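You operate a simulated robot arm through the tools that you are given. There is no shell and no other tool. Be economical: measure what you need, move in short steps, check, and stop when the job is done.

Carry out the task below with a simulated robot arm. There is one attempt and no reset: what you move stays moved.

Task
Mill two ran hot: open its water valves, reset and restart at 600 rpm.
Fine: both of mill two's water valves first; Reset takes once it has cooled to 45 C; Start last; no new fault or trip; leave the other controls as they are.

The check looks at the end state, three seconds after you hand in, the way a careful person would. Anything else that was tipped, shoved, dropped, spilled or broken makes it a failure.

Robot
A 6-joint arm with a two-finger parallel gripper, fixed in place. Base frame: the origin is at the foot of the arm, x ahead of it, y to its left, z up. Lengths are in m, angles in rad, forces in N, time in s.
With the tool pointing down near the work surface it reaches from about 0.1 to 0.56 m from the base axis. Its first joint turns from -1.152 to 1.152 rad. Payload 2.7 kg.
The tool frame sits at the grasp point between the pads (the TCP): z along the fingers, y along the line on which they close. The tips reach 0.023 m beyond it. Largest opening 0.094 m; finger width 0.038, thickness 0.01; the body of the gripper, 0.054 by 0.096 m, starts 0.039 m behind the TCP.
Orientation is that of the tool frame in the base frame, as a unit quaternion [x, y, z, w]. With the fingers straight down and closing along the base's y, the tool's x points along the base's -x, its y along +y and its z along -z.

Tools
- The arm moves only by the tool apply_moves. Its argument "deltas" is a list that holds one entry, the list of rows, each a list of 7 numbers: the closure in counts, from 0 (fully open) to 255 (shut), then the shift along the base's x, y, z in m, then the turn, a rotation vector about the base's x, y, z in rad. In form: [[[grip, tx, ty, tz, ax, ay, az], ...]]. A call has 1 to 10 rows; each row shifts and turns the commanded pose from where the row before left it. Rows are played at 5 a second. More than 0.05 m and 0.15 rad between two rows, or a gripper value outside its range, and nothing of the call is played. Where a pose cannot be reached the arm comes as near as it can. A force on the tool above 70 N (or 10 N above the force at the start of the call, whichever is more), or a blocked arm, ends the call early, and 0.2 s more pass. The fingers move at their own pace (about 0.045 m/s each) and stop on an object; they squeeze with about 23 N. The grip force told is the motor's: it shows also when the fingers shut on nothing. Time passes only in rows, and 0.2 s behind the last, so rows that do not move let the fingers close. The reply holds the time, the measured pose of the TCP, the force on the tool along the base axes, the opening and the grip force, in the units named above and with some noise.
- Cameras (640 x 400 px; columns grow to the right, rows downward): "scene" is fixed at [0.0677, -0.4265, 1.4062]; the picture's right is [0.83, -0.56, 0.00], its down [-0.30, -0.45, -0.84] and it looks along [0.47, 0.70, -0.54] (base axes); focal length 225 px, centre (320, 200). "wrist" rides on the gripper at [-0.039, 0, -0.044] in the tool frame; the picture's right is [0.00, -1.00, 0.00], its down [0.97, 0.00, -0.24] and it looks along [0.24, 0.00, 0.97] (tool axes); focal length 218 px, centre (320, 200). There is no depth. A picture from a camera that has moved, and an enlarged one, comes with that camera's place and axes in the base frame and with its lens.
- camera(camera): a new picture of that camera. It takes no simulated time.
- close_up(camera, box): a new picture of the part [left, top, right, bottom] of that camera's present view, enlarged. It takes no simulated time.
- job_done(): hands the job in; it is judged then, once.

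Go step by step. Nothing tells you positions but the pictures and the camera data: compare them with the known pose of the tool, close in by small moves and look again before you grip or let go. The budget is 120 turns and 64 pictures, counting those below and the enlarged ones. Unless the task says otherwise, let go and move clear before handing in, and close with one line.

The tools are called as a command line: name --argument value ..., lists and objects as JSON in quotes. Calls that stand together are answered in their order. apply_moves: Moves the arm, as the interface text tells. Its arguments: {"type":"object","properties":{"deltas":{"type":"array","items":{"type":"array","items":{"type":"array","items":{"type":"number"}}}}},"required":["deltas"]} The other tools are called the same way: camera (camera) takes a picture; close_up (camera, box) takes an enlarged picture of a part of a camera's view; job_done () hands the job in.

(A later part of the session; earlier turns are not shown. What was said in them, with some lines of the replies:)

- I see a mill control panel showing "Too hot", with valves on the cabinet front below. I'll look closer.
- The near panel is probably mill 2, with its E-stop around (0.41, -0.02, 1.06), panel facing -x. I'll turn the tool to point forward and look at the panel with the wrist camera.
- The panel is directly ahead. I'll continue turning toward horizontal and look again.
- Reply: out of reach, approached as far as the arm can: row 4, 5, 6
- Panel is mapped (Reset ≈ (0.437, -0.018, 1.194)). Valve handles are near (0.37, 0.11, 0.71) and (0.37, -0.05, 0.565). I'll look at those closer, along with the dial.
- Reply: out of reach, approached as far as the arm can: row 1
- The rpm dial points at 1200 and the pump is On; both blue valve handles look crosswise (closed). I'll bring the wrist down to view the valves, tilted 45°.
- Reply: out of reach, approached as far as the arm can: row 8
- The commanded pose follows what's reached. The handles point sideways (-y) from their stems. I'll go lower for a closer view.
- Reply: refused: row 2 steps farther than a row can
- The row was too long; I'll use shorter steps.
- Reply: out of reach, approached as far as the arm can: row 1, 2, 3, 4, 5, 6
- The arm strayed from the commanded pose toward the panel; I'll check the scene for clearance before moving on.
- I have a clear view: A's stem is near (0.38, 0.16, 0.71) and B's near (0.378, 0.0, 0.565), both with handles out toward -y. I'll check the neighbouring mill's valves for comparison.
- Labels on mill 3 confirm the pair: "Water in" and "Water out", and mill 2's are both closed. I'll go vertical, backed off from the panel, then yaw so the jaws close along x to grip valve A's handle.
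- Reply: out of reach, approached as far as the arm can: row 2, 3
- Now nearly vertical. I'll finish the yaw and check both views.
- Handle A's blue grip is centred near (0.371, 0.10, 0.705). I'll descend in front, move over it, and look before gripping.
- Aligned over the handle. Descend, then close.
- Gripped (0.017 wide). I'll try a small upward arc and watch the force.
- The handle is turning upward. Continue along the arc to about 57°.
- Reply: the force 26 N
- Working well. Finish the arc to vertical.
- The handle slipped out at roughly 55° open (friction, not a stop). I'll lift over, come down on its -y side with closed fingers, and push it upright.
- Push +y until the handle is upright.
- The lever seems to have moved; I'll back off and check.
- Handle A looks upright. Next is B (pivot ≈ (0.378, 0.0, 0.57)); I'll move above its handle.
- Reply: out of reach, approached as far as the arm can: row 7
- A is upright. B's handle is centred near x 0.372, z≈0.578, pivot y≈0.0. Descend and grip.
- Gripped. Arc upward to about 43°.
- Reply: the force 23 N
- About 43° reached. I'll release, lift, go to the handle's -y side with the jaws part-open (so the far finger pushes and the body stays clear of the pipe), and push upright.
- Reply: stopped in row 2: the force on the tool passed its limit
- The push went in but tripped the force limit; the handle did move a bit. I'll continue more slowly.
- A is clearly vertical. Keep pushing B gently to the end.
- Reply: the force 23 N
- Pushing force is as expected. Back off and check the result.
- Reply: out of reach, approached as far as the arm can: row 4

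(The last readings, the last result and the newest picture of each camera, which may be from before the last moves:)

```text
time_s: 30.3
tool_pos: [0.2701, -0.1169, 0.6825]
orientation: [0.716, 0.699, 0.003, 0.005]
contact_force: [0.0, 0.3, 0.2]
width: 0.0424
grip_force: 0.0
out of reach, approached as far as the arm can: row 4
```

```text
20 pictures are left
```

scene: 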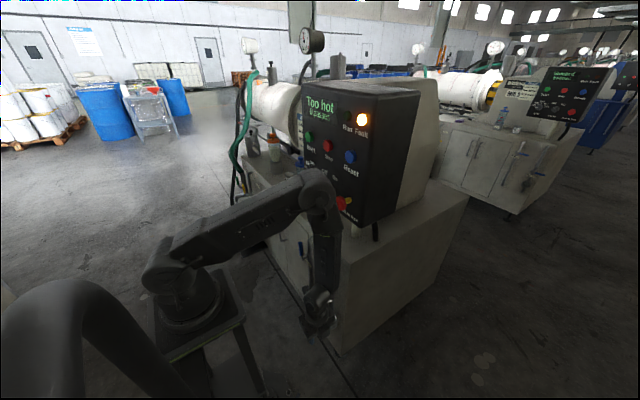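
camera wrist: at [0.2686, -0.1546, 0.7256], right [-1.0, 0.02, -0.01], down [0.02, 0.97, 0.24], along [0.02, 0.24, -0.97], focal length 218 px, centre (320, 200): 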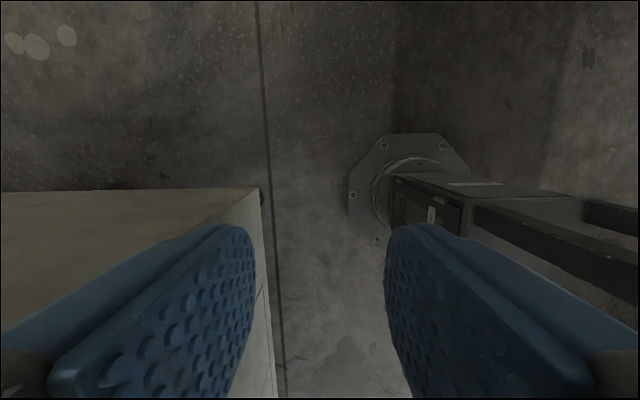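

B should be upright too. I'll retreat upward to the earlier safe pose while yawing back, then check B.

apply_moves --deltas '[[[140, 0.002, 0.02, 0.04, 0, 0, 0.14], [200, 0.005, 0.02, 0.04, 0, 0, 0.14], [255, 0.005, 0.02, 0.04, 0, 0, 0.14], [255, 0.005, 0.02, 0.03, 0, 0, 0.14], [255, 0.005, 0.03, 0.02, 0, 0, 0.14], [255, 0.005, 0.03, 0, 0, 0, 0.14], [255, 0, 0.03, 0, 0, 0, 0.14], [255, 0, 0, 0, 0, 0, 0.14], [255, 0, 0, 0, 0, 0, 0.14], [255, 0, 0, 0, 0, 0, 0.14]]]'

close_up --camera "scene" --box '[260, 200, 400, 340]'

```text
time_s: 32.5
tool_pos: [0.2989, 0.0533, 0.8505]
orientation: [0.095, 0.995, 0.006, 0.003]
contact_force: [-0.2, -0.7, -0.4]
width: 0.0002
grip_force: 23.0
```

```text
2.86 times, centred on (330, 270) of scene
camera zoom: at [0.0677, -0.4265, 1.4062], right [0.83, -0.56, 0.0], down [-0.3, -0.45, -0.84], along [0.47, 0.7, -0.54], focal length 642 px, centre (291, 0)
```

zoom: 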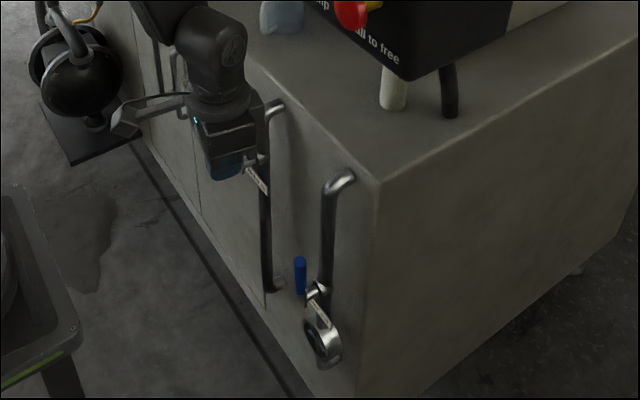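

Both valves are open. Now up to the panel: rise, then pitch the closed fingers forward.

apply_moves --deltas '[[[255, -0.01, 0, 0.045, 0, 0, 0.1], [255, 0, 0, 0.045, 0, 0, 0.09], [255, 0, 0, 0.045, 0, 0, 0], [255, 0, 0, 0.045, 0, 0, 0], [255, 0, 0, 0.045, 0, 0, 0], [255, 0, 0, 0.045, 0, 0, 0], [255, 0, 0, 0.045, 0, -0.1, 0], [255, 0, 0, 0.03, 0, -0.12, 0], [255, 0, 0, 0, 0, -0.14, 0], [255, 0, 0, 0, 0, -0.14, 0]]]'

```text
time_s: 34.7
tool_pos: [0.2878, 0.053, 1.1967]
orientation: [-0.001, 0.968, 0.007, 0.25]
contact_force: [-0.2, -0.8, 0.2]
width: 0.0
grip_force: 23.6
```

apply_moves --deltas '[[[255, 0.004, -0.009, 0, 0, -0.134, 0], [255, 0.004, -0.009, 0, 0, -0.134, 0], [255, 0.004, -0.009, 0, 0, -0.134, 0], [255, 0.004, -0.009, 0, 0, -0.134, 0], [255, 0.004, -0.009, 0, 0, -0.134, 0], [255, 0.004, -0.009, 0, 0, -0.134, 0], [255, 0.004, -0.009, 0, 0, -0.134, 0], [255, 0.004, -0.008, 0, 0, -0.127, 0]]]'

camera --camera "wrist"

```text
time_s: 36.5
tool_pos: [0.3197, -0.0435, 1.2435]
orientation: [-0.008, 0.747, 0.011, 0.665]
contact_force: [0.0, 0.2, 0.3]
width: 0.0
grip_force: 23.1
out of reach, approached as far as the arm can: row 5, 6, 7
```

```text
18 pictures are left
camera wrist: at [0.2803, -0.0433, 1.2862], right [0.03, -1.0, -0.01], down [-0.35, 0.0, -0.94], along [0.94, 0.03, -0.35], focal length 218 px, centre (320, 200)
```

wrist: 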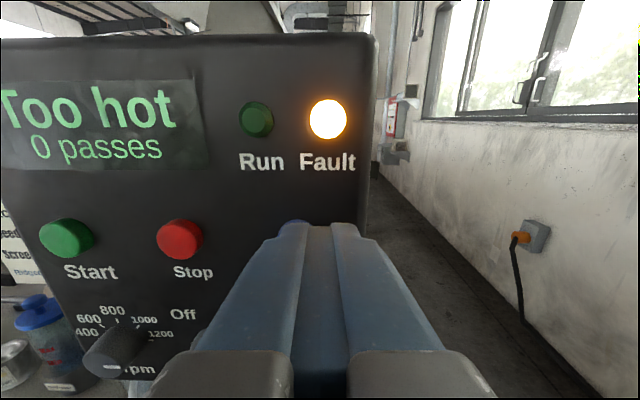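

The panel still says "Too hot"; there's a dial gauge on top that may show temperature.

close_up --camera "scene" --box '[285, 15, 345, 65]'

```text
8.00 times, centred on (315, 40) of scene
camera zoom: at [0.0677, -0.4265, 1.4062], right [0.83, -0.56, 0.0], down [-0.3, -0.45, -0.84], along [0.47, 0.7, -0.54], focal length 1799 px, centre (360, 1480)
```

zoom: 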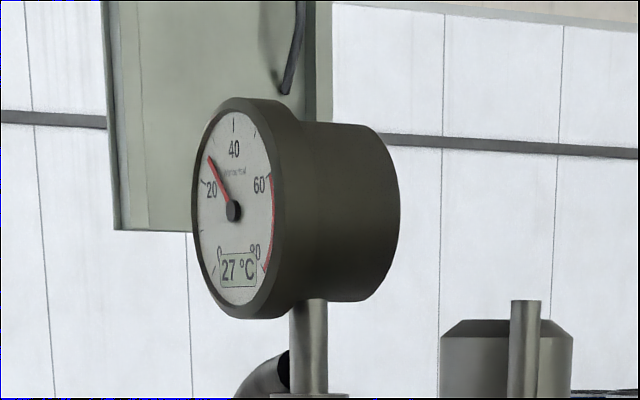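

It reads 27 °C, so it has cooled. I'll line up in front of Reset.

apply_moves --deltas '[[[255, 0.02, 0.012, -0.02, 0, -0.06, -0.03], [255, 0.02, 0.0135, -0.02, 0, -0.055, 0], [255, 0.03, 0, -0.009, 0, 0, 0], [255, 0, 0, 0, 0, 0, 0]]]'

camera --camera "wrist"

```text
time_s: 37.5
tool_pos: [0.3917, -0.0179, 1.1936]
orientation: [0.003, 0.708, 0.001, 0.707]
contact_force: [0.0, -0.9, 0.3]
width: 0.0
grip_force: 22.7
```

```text
16 pictures are left
camera wrist: at [0.3472, -0.0171, 1.2332], right [0.0, -1.0, -0.01], down [-0.24, 0.01, -0.97], along [0.97, 0.0, -0.24], focal length 218 px, centre (320, 200)
```

wrist: 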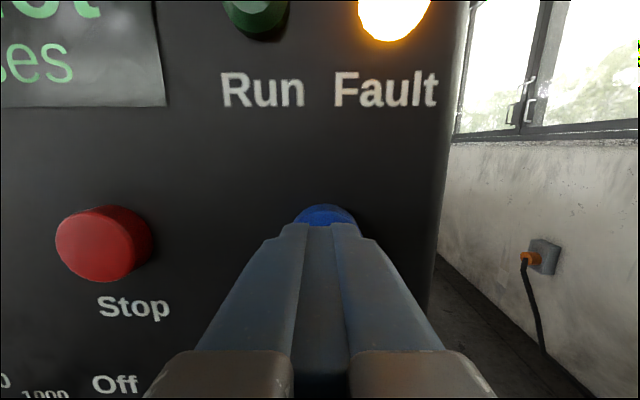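

Lined up with Reset. Press slowly.

apply_moves --deltas '[[[255, 0.005, -0.002, 0, 0, 0, 0], [255, 0.005, 0, 0, 0, 0, 0], [255, 0.004, 0, 0, 0, 0, 0], [255, 0.004, 0, 0, 0, 0, 0]]]'

```text
time_s: 38.5
tool_pos: [0.4076, -0.019, 1.1937]
orientation: [0.002, 0.708, 0.001, 0.706]
contact_force: [-0.2, 0.6, -0.8]
width: 0.0
grip_force: 22.7
```

apply_moves --deltas '[[[255, 0.003, 0, 0, 0, 0, 0], [255, 0.003, 0, 0, 0, 0, 0], [255, 0.003, 0, 0, 0, 0, 0]]]'

camera --camera "wrist"

```text
time_s: 39.3
tool_pos: [0.4161, -0.0187, 1.1925]
orientation: [0.002, 0.708, 0.003, 0.706]
contact_force: [-8.7, -1.3, -0.4]
width: 0.0002
grip_force: 22.7
```

```text
15 pictures are left
camera wrist: at [0.372, -0.0187, 1.232], right [0.0, -1.0, -0.01], down [-0.24, 0.01, -0.97], along [0.97, 0.0, -0.24], focal length 218 px, centre (320, 200)
```

wrist: 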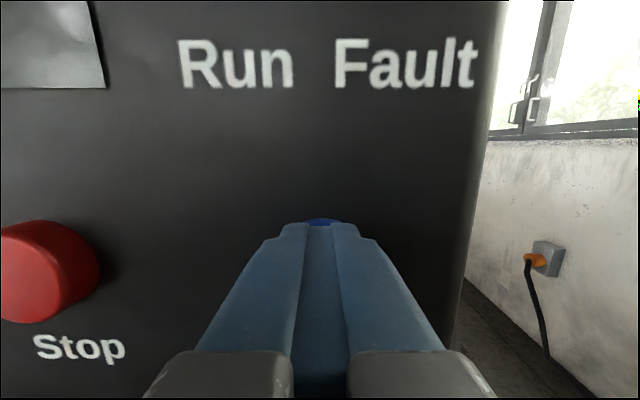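

Contact and pressing. A touch more, then back off and check the fault lamp.

apply_moves --deltas '[[[255, 0.003, 0, 0, 0, 0, 0], [255, 0, 0, 0, 0, 0, 0]]]'

close_up --camera "scene" --box '[290, 80, 420, 240]'

```text
time_s: 39.9
tool_pos: [0.4189, -0.0195, 1.1924]
orientation: [0.001, 0.708, 0.002, 0.706]
contact_force: [-24.1, -0.1, 1.2]
width: 0.0
grip_force: 23.0
```

```text
2.50 times, centred on (355, 160) of scene
camera zoom: at [0.0669, -0.4265, 1.4062], right [0.83, -0.56, 0.0], down [-0.3, -0.45, -0.84], along [0.47, 0.7, -0.54], focal length 562 px, centre (232, 300)
```

zoom: 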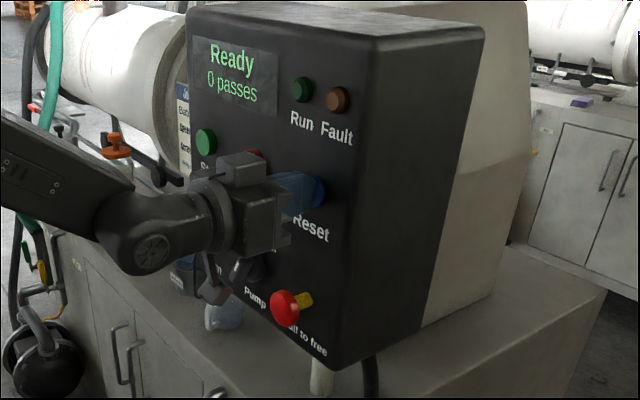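

The display says "Ready" and the fault lamp is out. Next the rpm dial (centre ≈ y 0.17, z 1.063): back off, move over, pre-roll the open gripper.

apply_moves --deltas '[[[255, -0.035, 0, 0, 0, 0, 0], [255, -0.03, 0, 0, 0, 0, 0], [255, 0, 0.045, 0, 0.1, 0, 0], [200, 0, 0.045, 0, 0.15, 0, 0], [100, 0, 0.045, 0, 0.15, 0, 0], [0, 0, 0.045, 0, 0.15, 0, 0], [0, 0, 0.009, -0.04, 0.15, 0, 0], [0, 0, 0, -0.04, 0.15, 0, 0], [0, 0, 0, -0.03, 0.15, 0, 0], [0, 0, 0, -0.01, 0.15, 0, 0]]]'

camera --camera "wrist"

```text
time_s: 42.1
tool_pos: [0.3537, 0.1694, 1.0721]
orientation: [0.386, 0.592, 0.387, 0.592]
contact_force: [0.2, -0.3, -0.4]
width: 0.094
grip_force: 0.2
```

```text
13 pictures are left
camera wrist: at [0.3107, 0.134, 1.0874], right [0.0, -0.4, -0.92], down [-0.24, 0.89, -0.39], along [0.97, 0.22, -0.1], focal length 218 px, centre (320, 200)
```

wrist: 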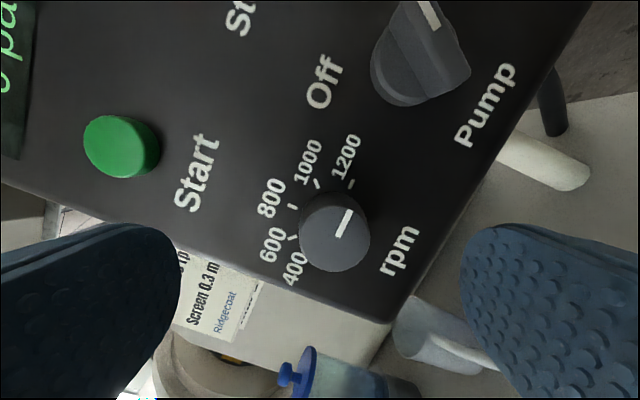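

Dial face is centred at about (0.415, 0.171, 1.0635). Advance, close on it.

apply_moves --deltas '[[[0, 0, 0.0015, -0.0085, 0, 0, 0], [0, 0.03, 0, 0, 0, 0, 0], [0, 0.025, 0, 0, 0, 0, 0], [120, 0, 0, 0, 0, 0, 0], [255, 0, 0, 0, 0, 0, 0], [255, 0, 0, 0, 0, 0, 0], [255, 0, 0, 0, 0, 0, 0], [255, 0, 0, 0, 0, 0, 0]]]'

camera --camera "wrist"

```text
time_s: 43.9
tool_pos: [0.4075, 0.1706, 1.062]
orientation: [0.387, 0.595, 0.385, 0.59]
contact_force: [3.1, -4.0, -12.0]
width: 0.0396
grip_force: 45.1
```

```text
12 pictures are left
camera wrist: at [0.3646, 0.1354, 1.0785], right [-0.01, -0.41, -0.91], down [-0.24, 0.89, -0.39], along [0.97, 0.22, -0.1], focal length 218 px, centre (320, 200)
```

wrist: 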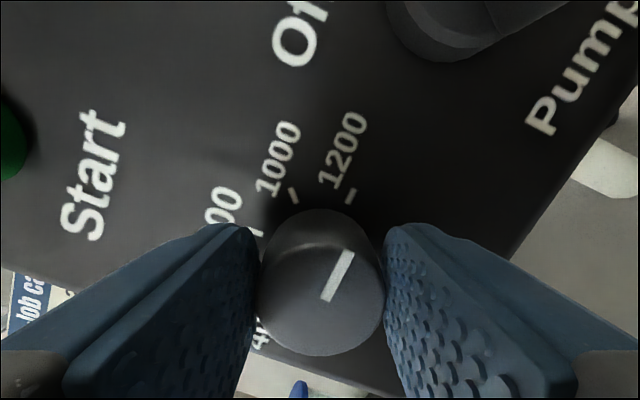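

Firm grip. Rotate counter-clockwise, first part.

apply_moves --deltas '[[[255, 0, -0.0003, -0.001, -0.12, 0, 0], [255, 0, 0, 0, -0.12, 0, 0], [255, 0, 0, 0, -0.12, 0, 0], [255, 0, 0, 0, -0.12, 0, 0], [255, 0, 0, 0, -0.12, 0, 0], [255, 0, 0, 0, -0.12, 0, 0], [255, 0, 0, 0, -0.12, 0, 0], [255, 0, 0, 0, -0.12, 0, 0], [255, 0, 0, 0, -0.12, 0, 0], [255, 0, 0, 0, -0.12, 0, 0]]]'

camera --camera "wrist"

```text
time_s: 46.1
tool_pos: [0.4076, 0.1755, 1.0654]
orientation: [-0.021, 0.706, -0.013, 0.708]
contact_force: [-19.8, 26.6, 19.3]
width: 0.0397
grip_force: 45.6
```

```text
11 pictures are left
camera wrist: at [0.3645, 0.1772, 1.1039], right [0.01, -1.0, 0.05], down [-0.24, -0.05, -0.97], along [0.97, 0.0, -0.24], focal length 218 px, centre (320, 200)
```

wrist: 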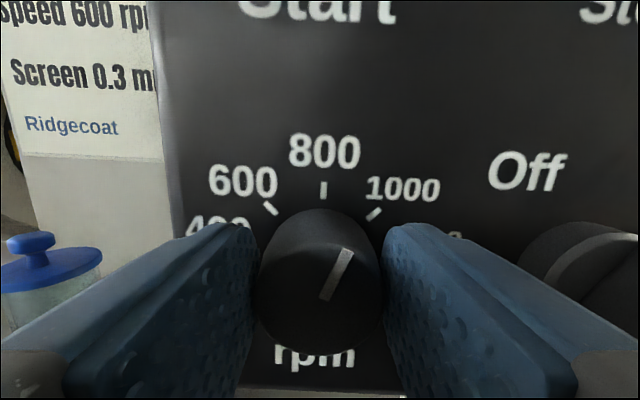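

Rotated to about +22°; the true dial centre seems slightly more to +y. I'll shift the centre accordingly and rotate the remaining ~1.17 rad.

apply_moves --deltas '[[[255, 0, 0.003, 0.002, 0, 0, 0], [255, 0, 0.003, 0.001, -0.12, 0, 0], [255, 0, 0, 0, -0.12, 0, 0], [255, 0, 0, 0, -0.12, 0, 0], [255, 0, 0, 0, -0.12, 0, 0], [255, 0, 0, 0, -0.12, 0, 0], [255, 0, 0, 0, -0.12, 0, 0], [255, 0, 0, 0, -0.12, 0, 0], [255, 0, 0, 0, -0.12, 0, 0], [255, 0, 0, 0, -0.12, 0, 0]]]'

camera --camera "wrist"

```text
time_s: 48.3
tool_pos: [0.4086, 0.1789, 1.062]
orientation: [-0.382, 0.601, -0.377, 0.593]
contact_force: [-10.6, 23.5, -31.8]
width: 0.0396
grip_force: 44.7
```

```text
10 pictures are left
camera wrist: at [0.365, 0.215, 1.0799], right [0.02, -0.42, 0.91], down [-0.24, -0.88, -0.41], along [0.97, -0.21, -0.12], focal length 218 px, centre (320, 200)
```

wrist: 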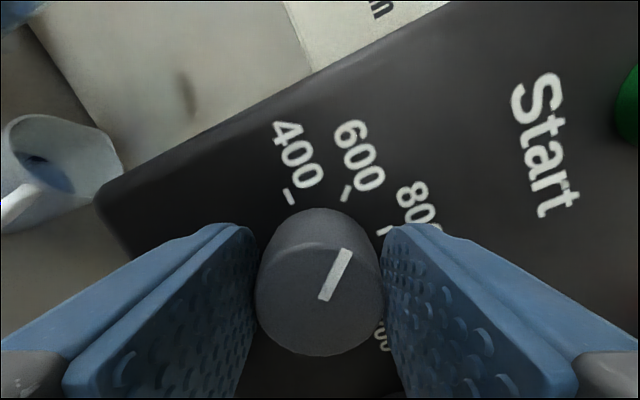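

The pointer is about 4° short of 600. Final nudge, then release and check.

apply_moves --deltas '[[[255, 0, 0, 0, -0.07, 0, 0], [255, 0, 0, 0, 0, 0, 0], [120, 0, 0, 0, 0, 0, 0], [0, 0, 0, 0, 0, 0, 0], [0, 0, 0, 0, 0, 0, 0], [0, -0.03, 0, 0, 0, 0, 0], [0, -0.03, 0, 0, 0, 0, 0]]]'

camera --camera "wrist"

```text
time_s: 49.9
tool_pos: [0.3501, 0.1794, 1.0662]
orientation: [-0.398, 0.584, -0.4, 0.583]
contact_force: [-1.0, -0.5, 0.8]
width: 0.094
grip_force: 0.0
```

```text
9 pictures are left
camera wrist: at [0.3065, 0.2164, 1.0806], right [0.0, -0.36, 0.93], down [-0.24, -0.9, -0.35], along [0.97, -0.23, -0.09], focal length 218 px, centre (320, 200)
```

wrist: 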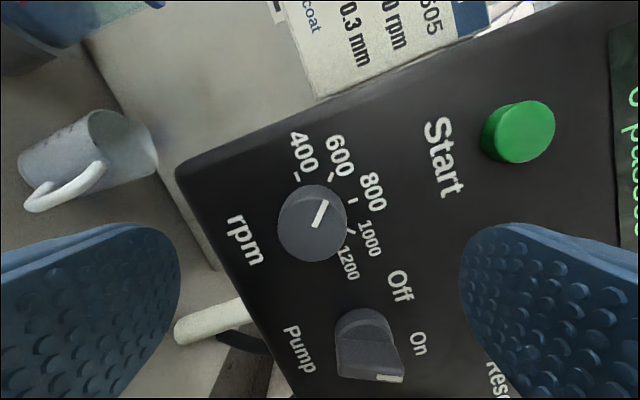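

close_up --camera "wrist" --box '[260, 130, 400, 280]'

```text
2.67 times, centred on (330, 205) of wrist
camera zoom: at [0.3065, 0.2164, 1.0806], right [0.0, -0.36, 0.93], down [-0.24, -0.9, -0.35], along [0.97, -0.23, -0.09], focal length 582 px, centre (293, 187)
```

zoom: 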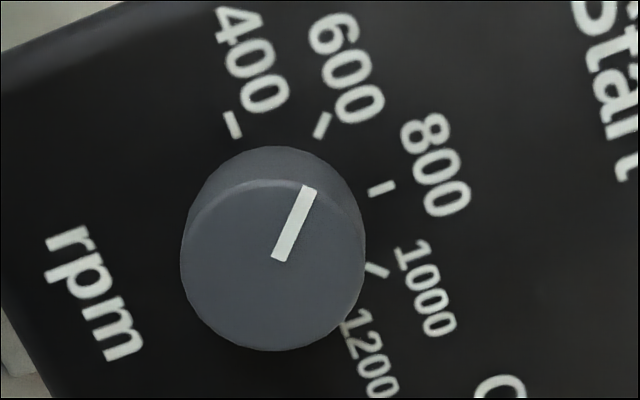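

Dial is at 600. Now roll back, close the fingers and line up with Start (≈ y 0.180, z 1.192).

apply_moves --deltas '[[[100, 0, 0, 0.02, 0.15, 0, 0], [255, 0, 0, 0.03, 0.15, 0, 0], [255, 0, 0, 0.03, 0.15, 0, 0], [255, 0, 0, 0.03, 0.15, 0, 0], [255, 0, 0, 0.016, 0.15, 0, 0], [255, 0, 0, 0, 0.15, 0, 0], [255, 0, 0, 0, 0.15, 0, 0], [255, 0, 0, 0, 0.15, 0, 0], [255, 0.02, 0, 0, 0, 0, 0], [255, 0.02, 0, 0, 0, 0, 0]]]'

camera --camera "wrist"

```text
time_s: 52.1
tool_pos: [0.3882, 0.1766, 1.1922]
orientation: [0.001, 0.708, 0.002, 0.706]
contact_force: [-0.6, -0.7, -0.5]
width: 0.0001
grip_force: 23.3
```

```text
7 pictures are left
camera wrist: at [0.3453, 0.1777, 1.2314], right [0.0, -1.0, 0.0], down [-0.24, 0.0, -0.97], along [0.97, 0.0, -0.24], focal length 218 px, centre (320, 200)
```

wrist: 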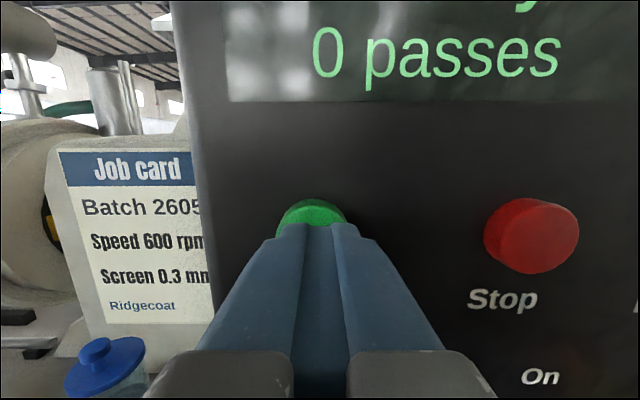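

Lined up on Start. Press to the same depth as Reset.

apply_moves --deltas '[[[255, 0.008, 0.003, 0, 0, 0, 0], [255, 0.008, 0, 0, 0, 0, 0], [255, 0.006, 0, 0, 0, 0, 0], [255, 0.004, 0, 0, 0, 0, 0], [255, 0.003, 0, 0, 0, 0, 0], [255, 0.002, 0, 0, 0, 0, 0], [255, 0, 0, 0, 0, 0, 0]]]'

close_up --camera "scene" --box '[290, 80, 420, 240]'

```text
time_s: 53.7
tool_pos: [0.419, 0.1809, 1.1915]
orientation: [0.001, 0.708, 0.0, 0.707]
contact_force: [-29.6, 0.3, 1.1]
width: 0.0001
grip_force: 22.7
```

```text
2.50 times, centred on (355, 160) of scene
camera zoom: at [0.0667, -0.4265, 1.4062], right [0.83, -0.56, 0.0], down [-0.3, -0.45, -0.84], along [0.47, 0.7, -0.54], focal length 562 px, centre (232, 300)
```

zoom: 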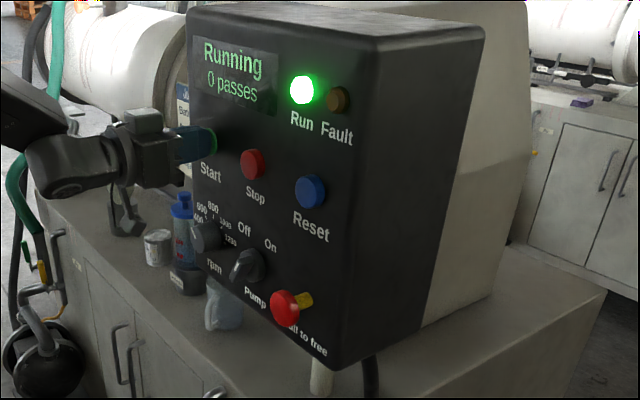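

Running, with the Run lamp lit. I'll back off and wait a few seconds to confirm there is no new trip.

apply_moves --deltas '[[[255, -0.03, 0, 0, 0, 0, 0], [255, -0.03, 0, 0, 0, 0, 0], [255, -0.02, 0, 0.01, 0, 0, 0], [255, 0, 0, 0, 0, 0, 0], [255, 0, 0, 0, 0, 0, 0], [255, 0, 0, 0, 0, 0, 0], [255, 0, 0, 0, 0, 0, 0], [255, 0, 0, 0, 0, 0, 0], [255, 0, 0, 0, 0, 0, 0], [255, 0, 0, 0, 0, 0, 0]]]'

apply_moves --deltas '[[[255, 0, 0, 0, 0, 0, 0], [255, 0, 0, 0, 0, 0, 0], [255, 0, 0, 0, 0, 0, 0], [255, 0, 0, 0, 0, 0, 0], [255, 0, 0, 0, 0, 0, 0], [255, 0, 0, 0, 0, 0, 0], [255, 0, 0, 0, 0, 0, 0], [255, 0, 0, 0, 0, 0, 0], [255, 0, 0, 0, 0, 0, 0], [255, 0, 0, 0, 0, 0, 0]]]'

camera --camera "wrist"

close_up --camera "scene" --box '[285, 15, 345, 65]'

close_up --camera "scene" --box '[230, 90, 430, 340]'

```text
time_s: 55.9
tool_pos: [0.3398, 0.1814, 1.2005]
orientation: [0.002, 0.708, 0.0, 0.706]
contact_force: [-0.3, -0.3, 0.5]
width: 0.0001
grip_force: 22.7
```

```text
time_s: 58.1
tool_pos: [0.339, 0.1827, 1.2017]
orientation: [0.001, 0.708, 0.001, 0.706]
contact_force: [0.1, 0.0, -0.5]
width: 0.0002
grip_force: 23.0
```

```text
5 pictures are left
camera wrist: at [0.2967, 0.1828, 1.2409], right [0.0, -1.0, 0.0], down [-0.24, 0.0, -0.97], along [0.97, 0.0, -0.24], focal length 218 px, centre (320, 200)
```

wrist: 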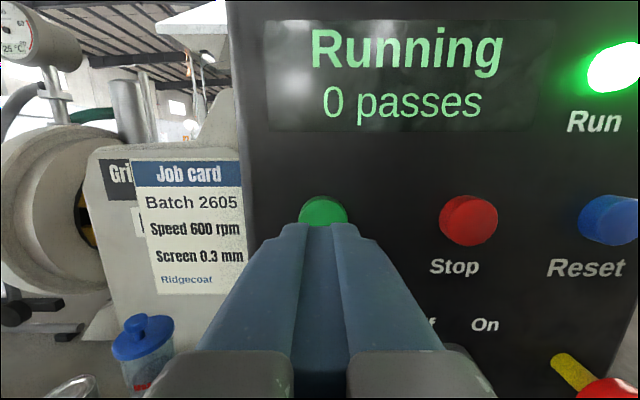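

```text
8.00 times, centred on (315, 40) of scene
camera zoom: at [0.0677, -0.4265, 1.4062], right [0.83, -0.56, 0.0], down [-0.3, -0.45, -0.84], along [0.47, 0.7, -0.54], focal length 1799 px, centre (360, 1480)
```

zoom: 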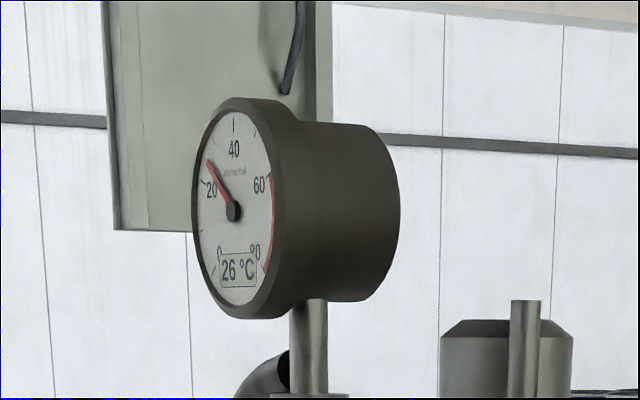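

```text
1.60 times, centred on (330, 215) of scene
camera zoom: at [0.0677, -0.4265, 1.4062], right [0.83, -0.56, 0.0], down [-0.3, -0.45, -0.84], along [0.47, 0.7, -0.54], focal length 360 px, centre (304, 176)
```

zoom: 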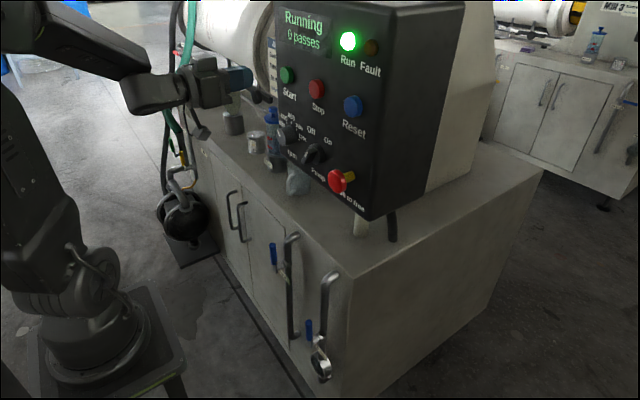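

The mill shows "Running" at 26 °C with no fault. Both valve levers are upright and the arm is clear, so I'm handing in.

job_done

```text
The job is handed in.
```

Mill two is running again with no fault showing: both water valves are open, it was reset at 27 °C, and the speed dial was turned from 1200 to 600 rpm before Start was pressed last.
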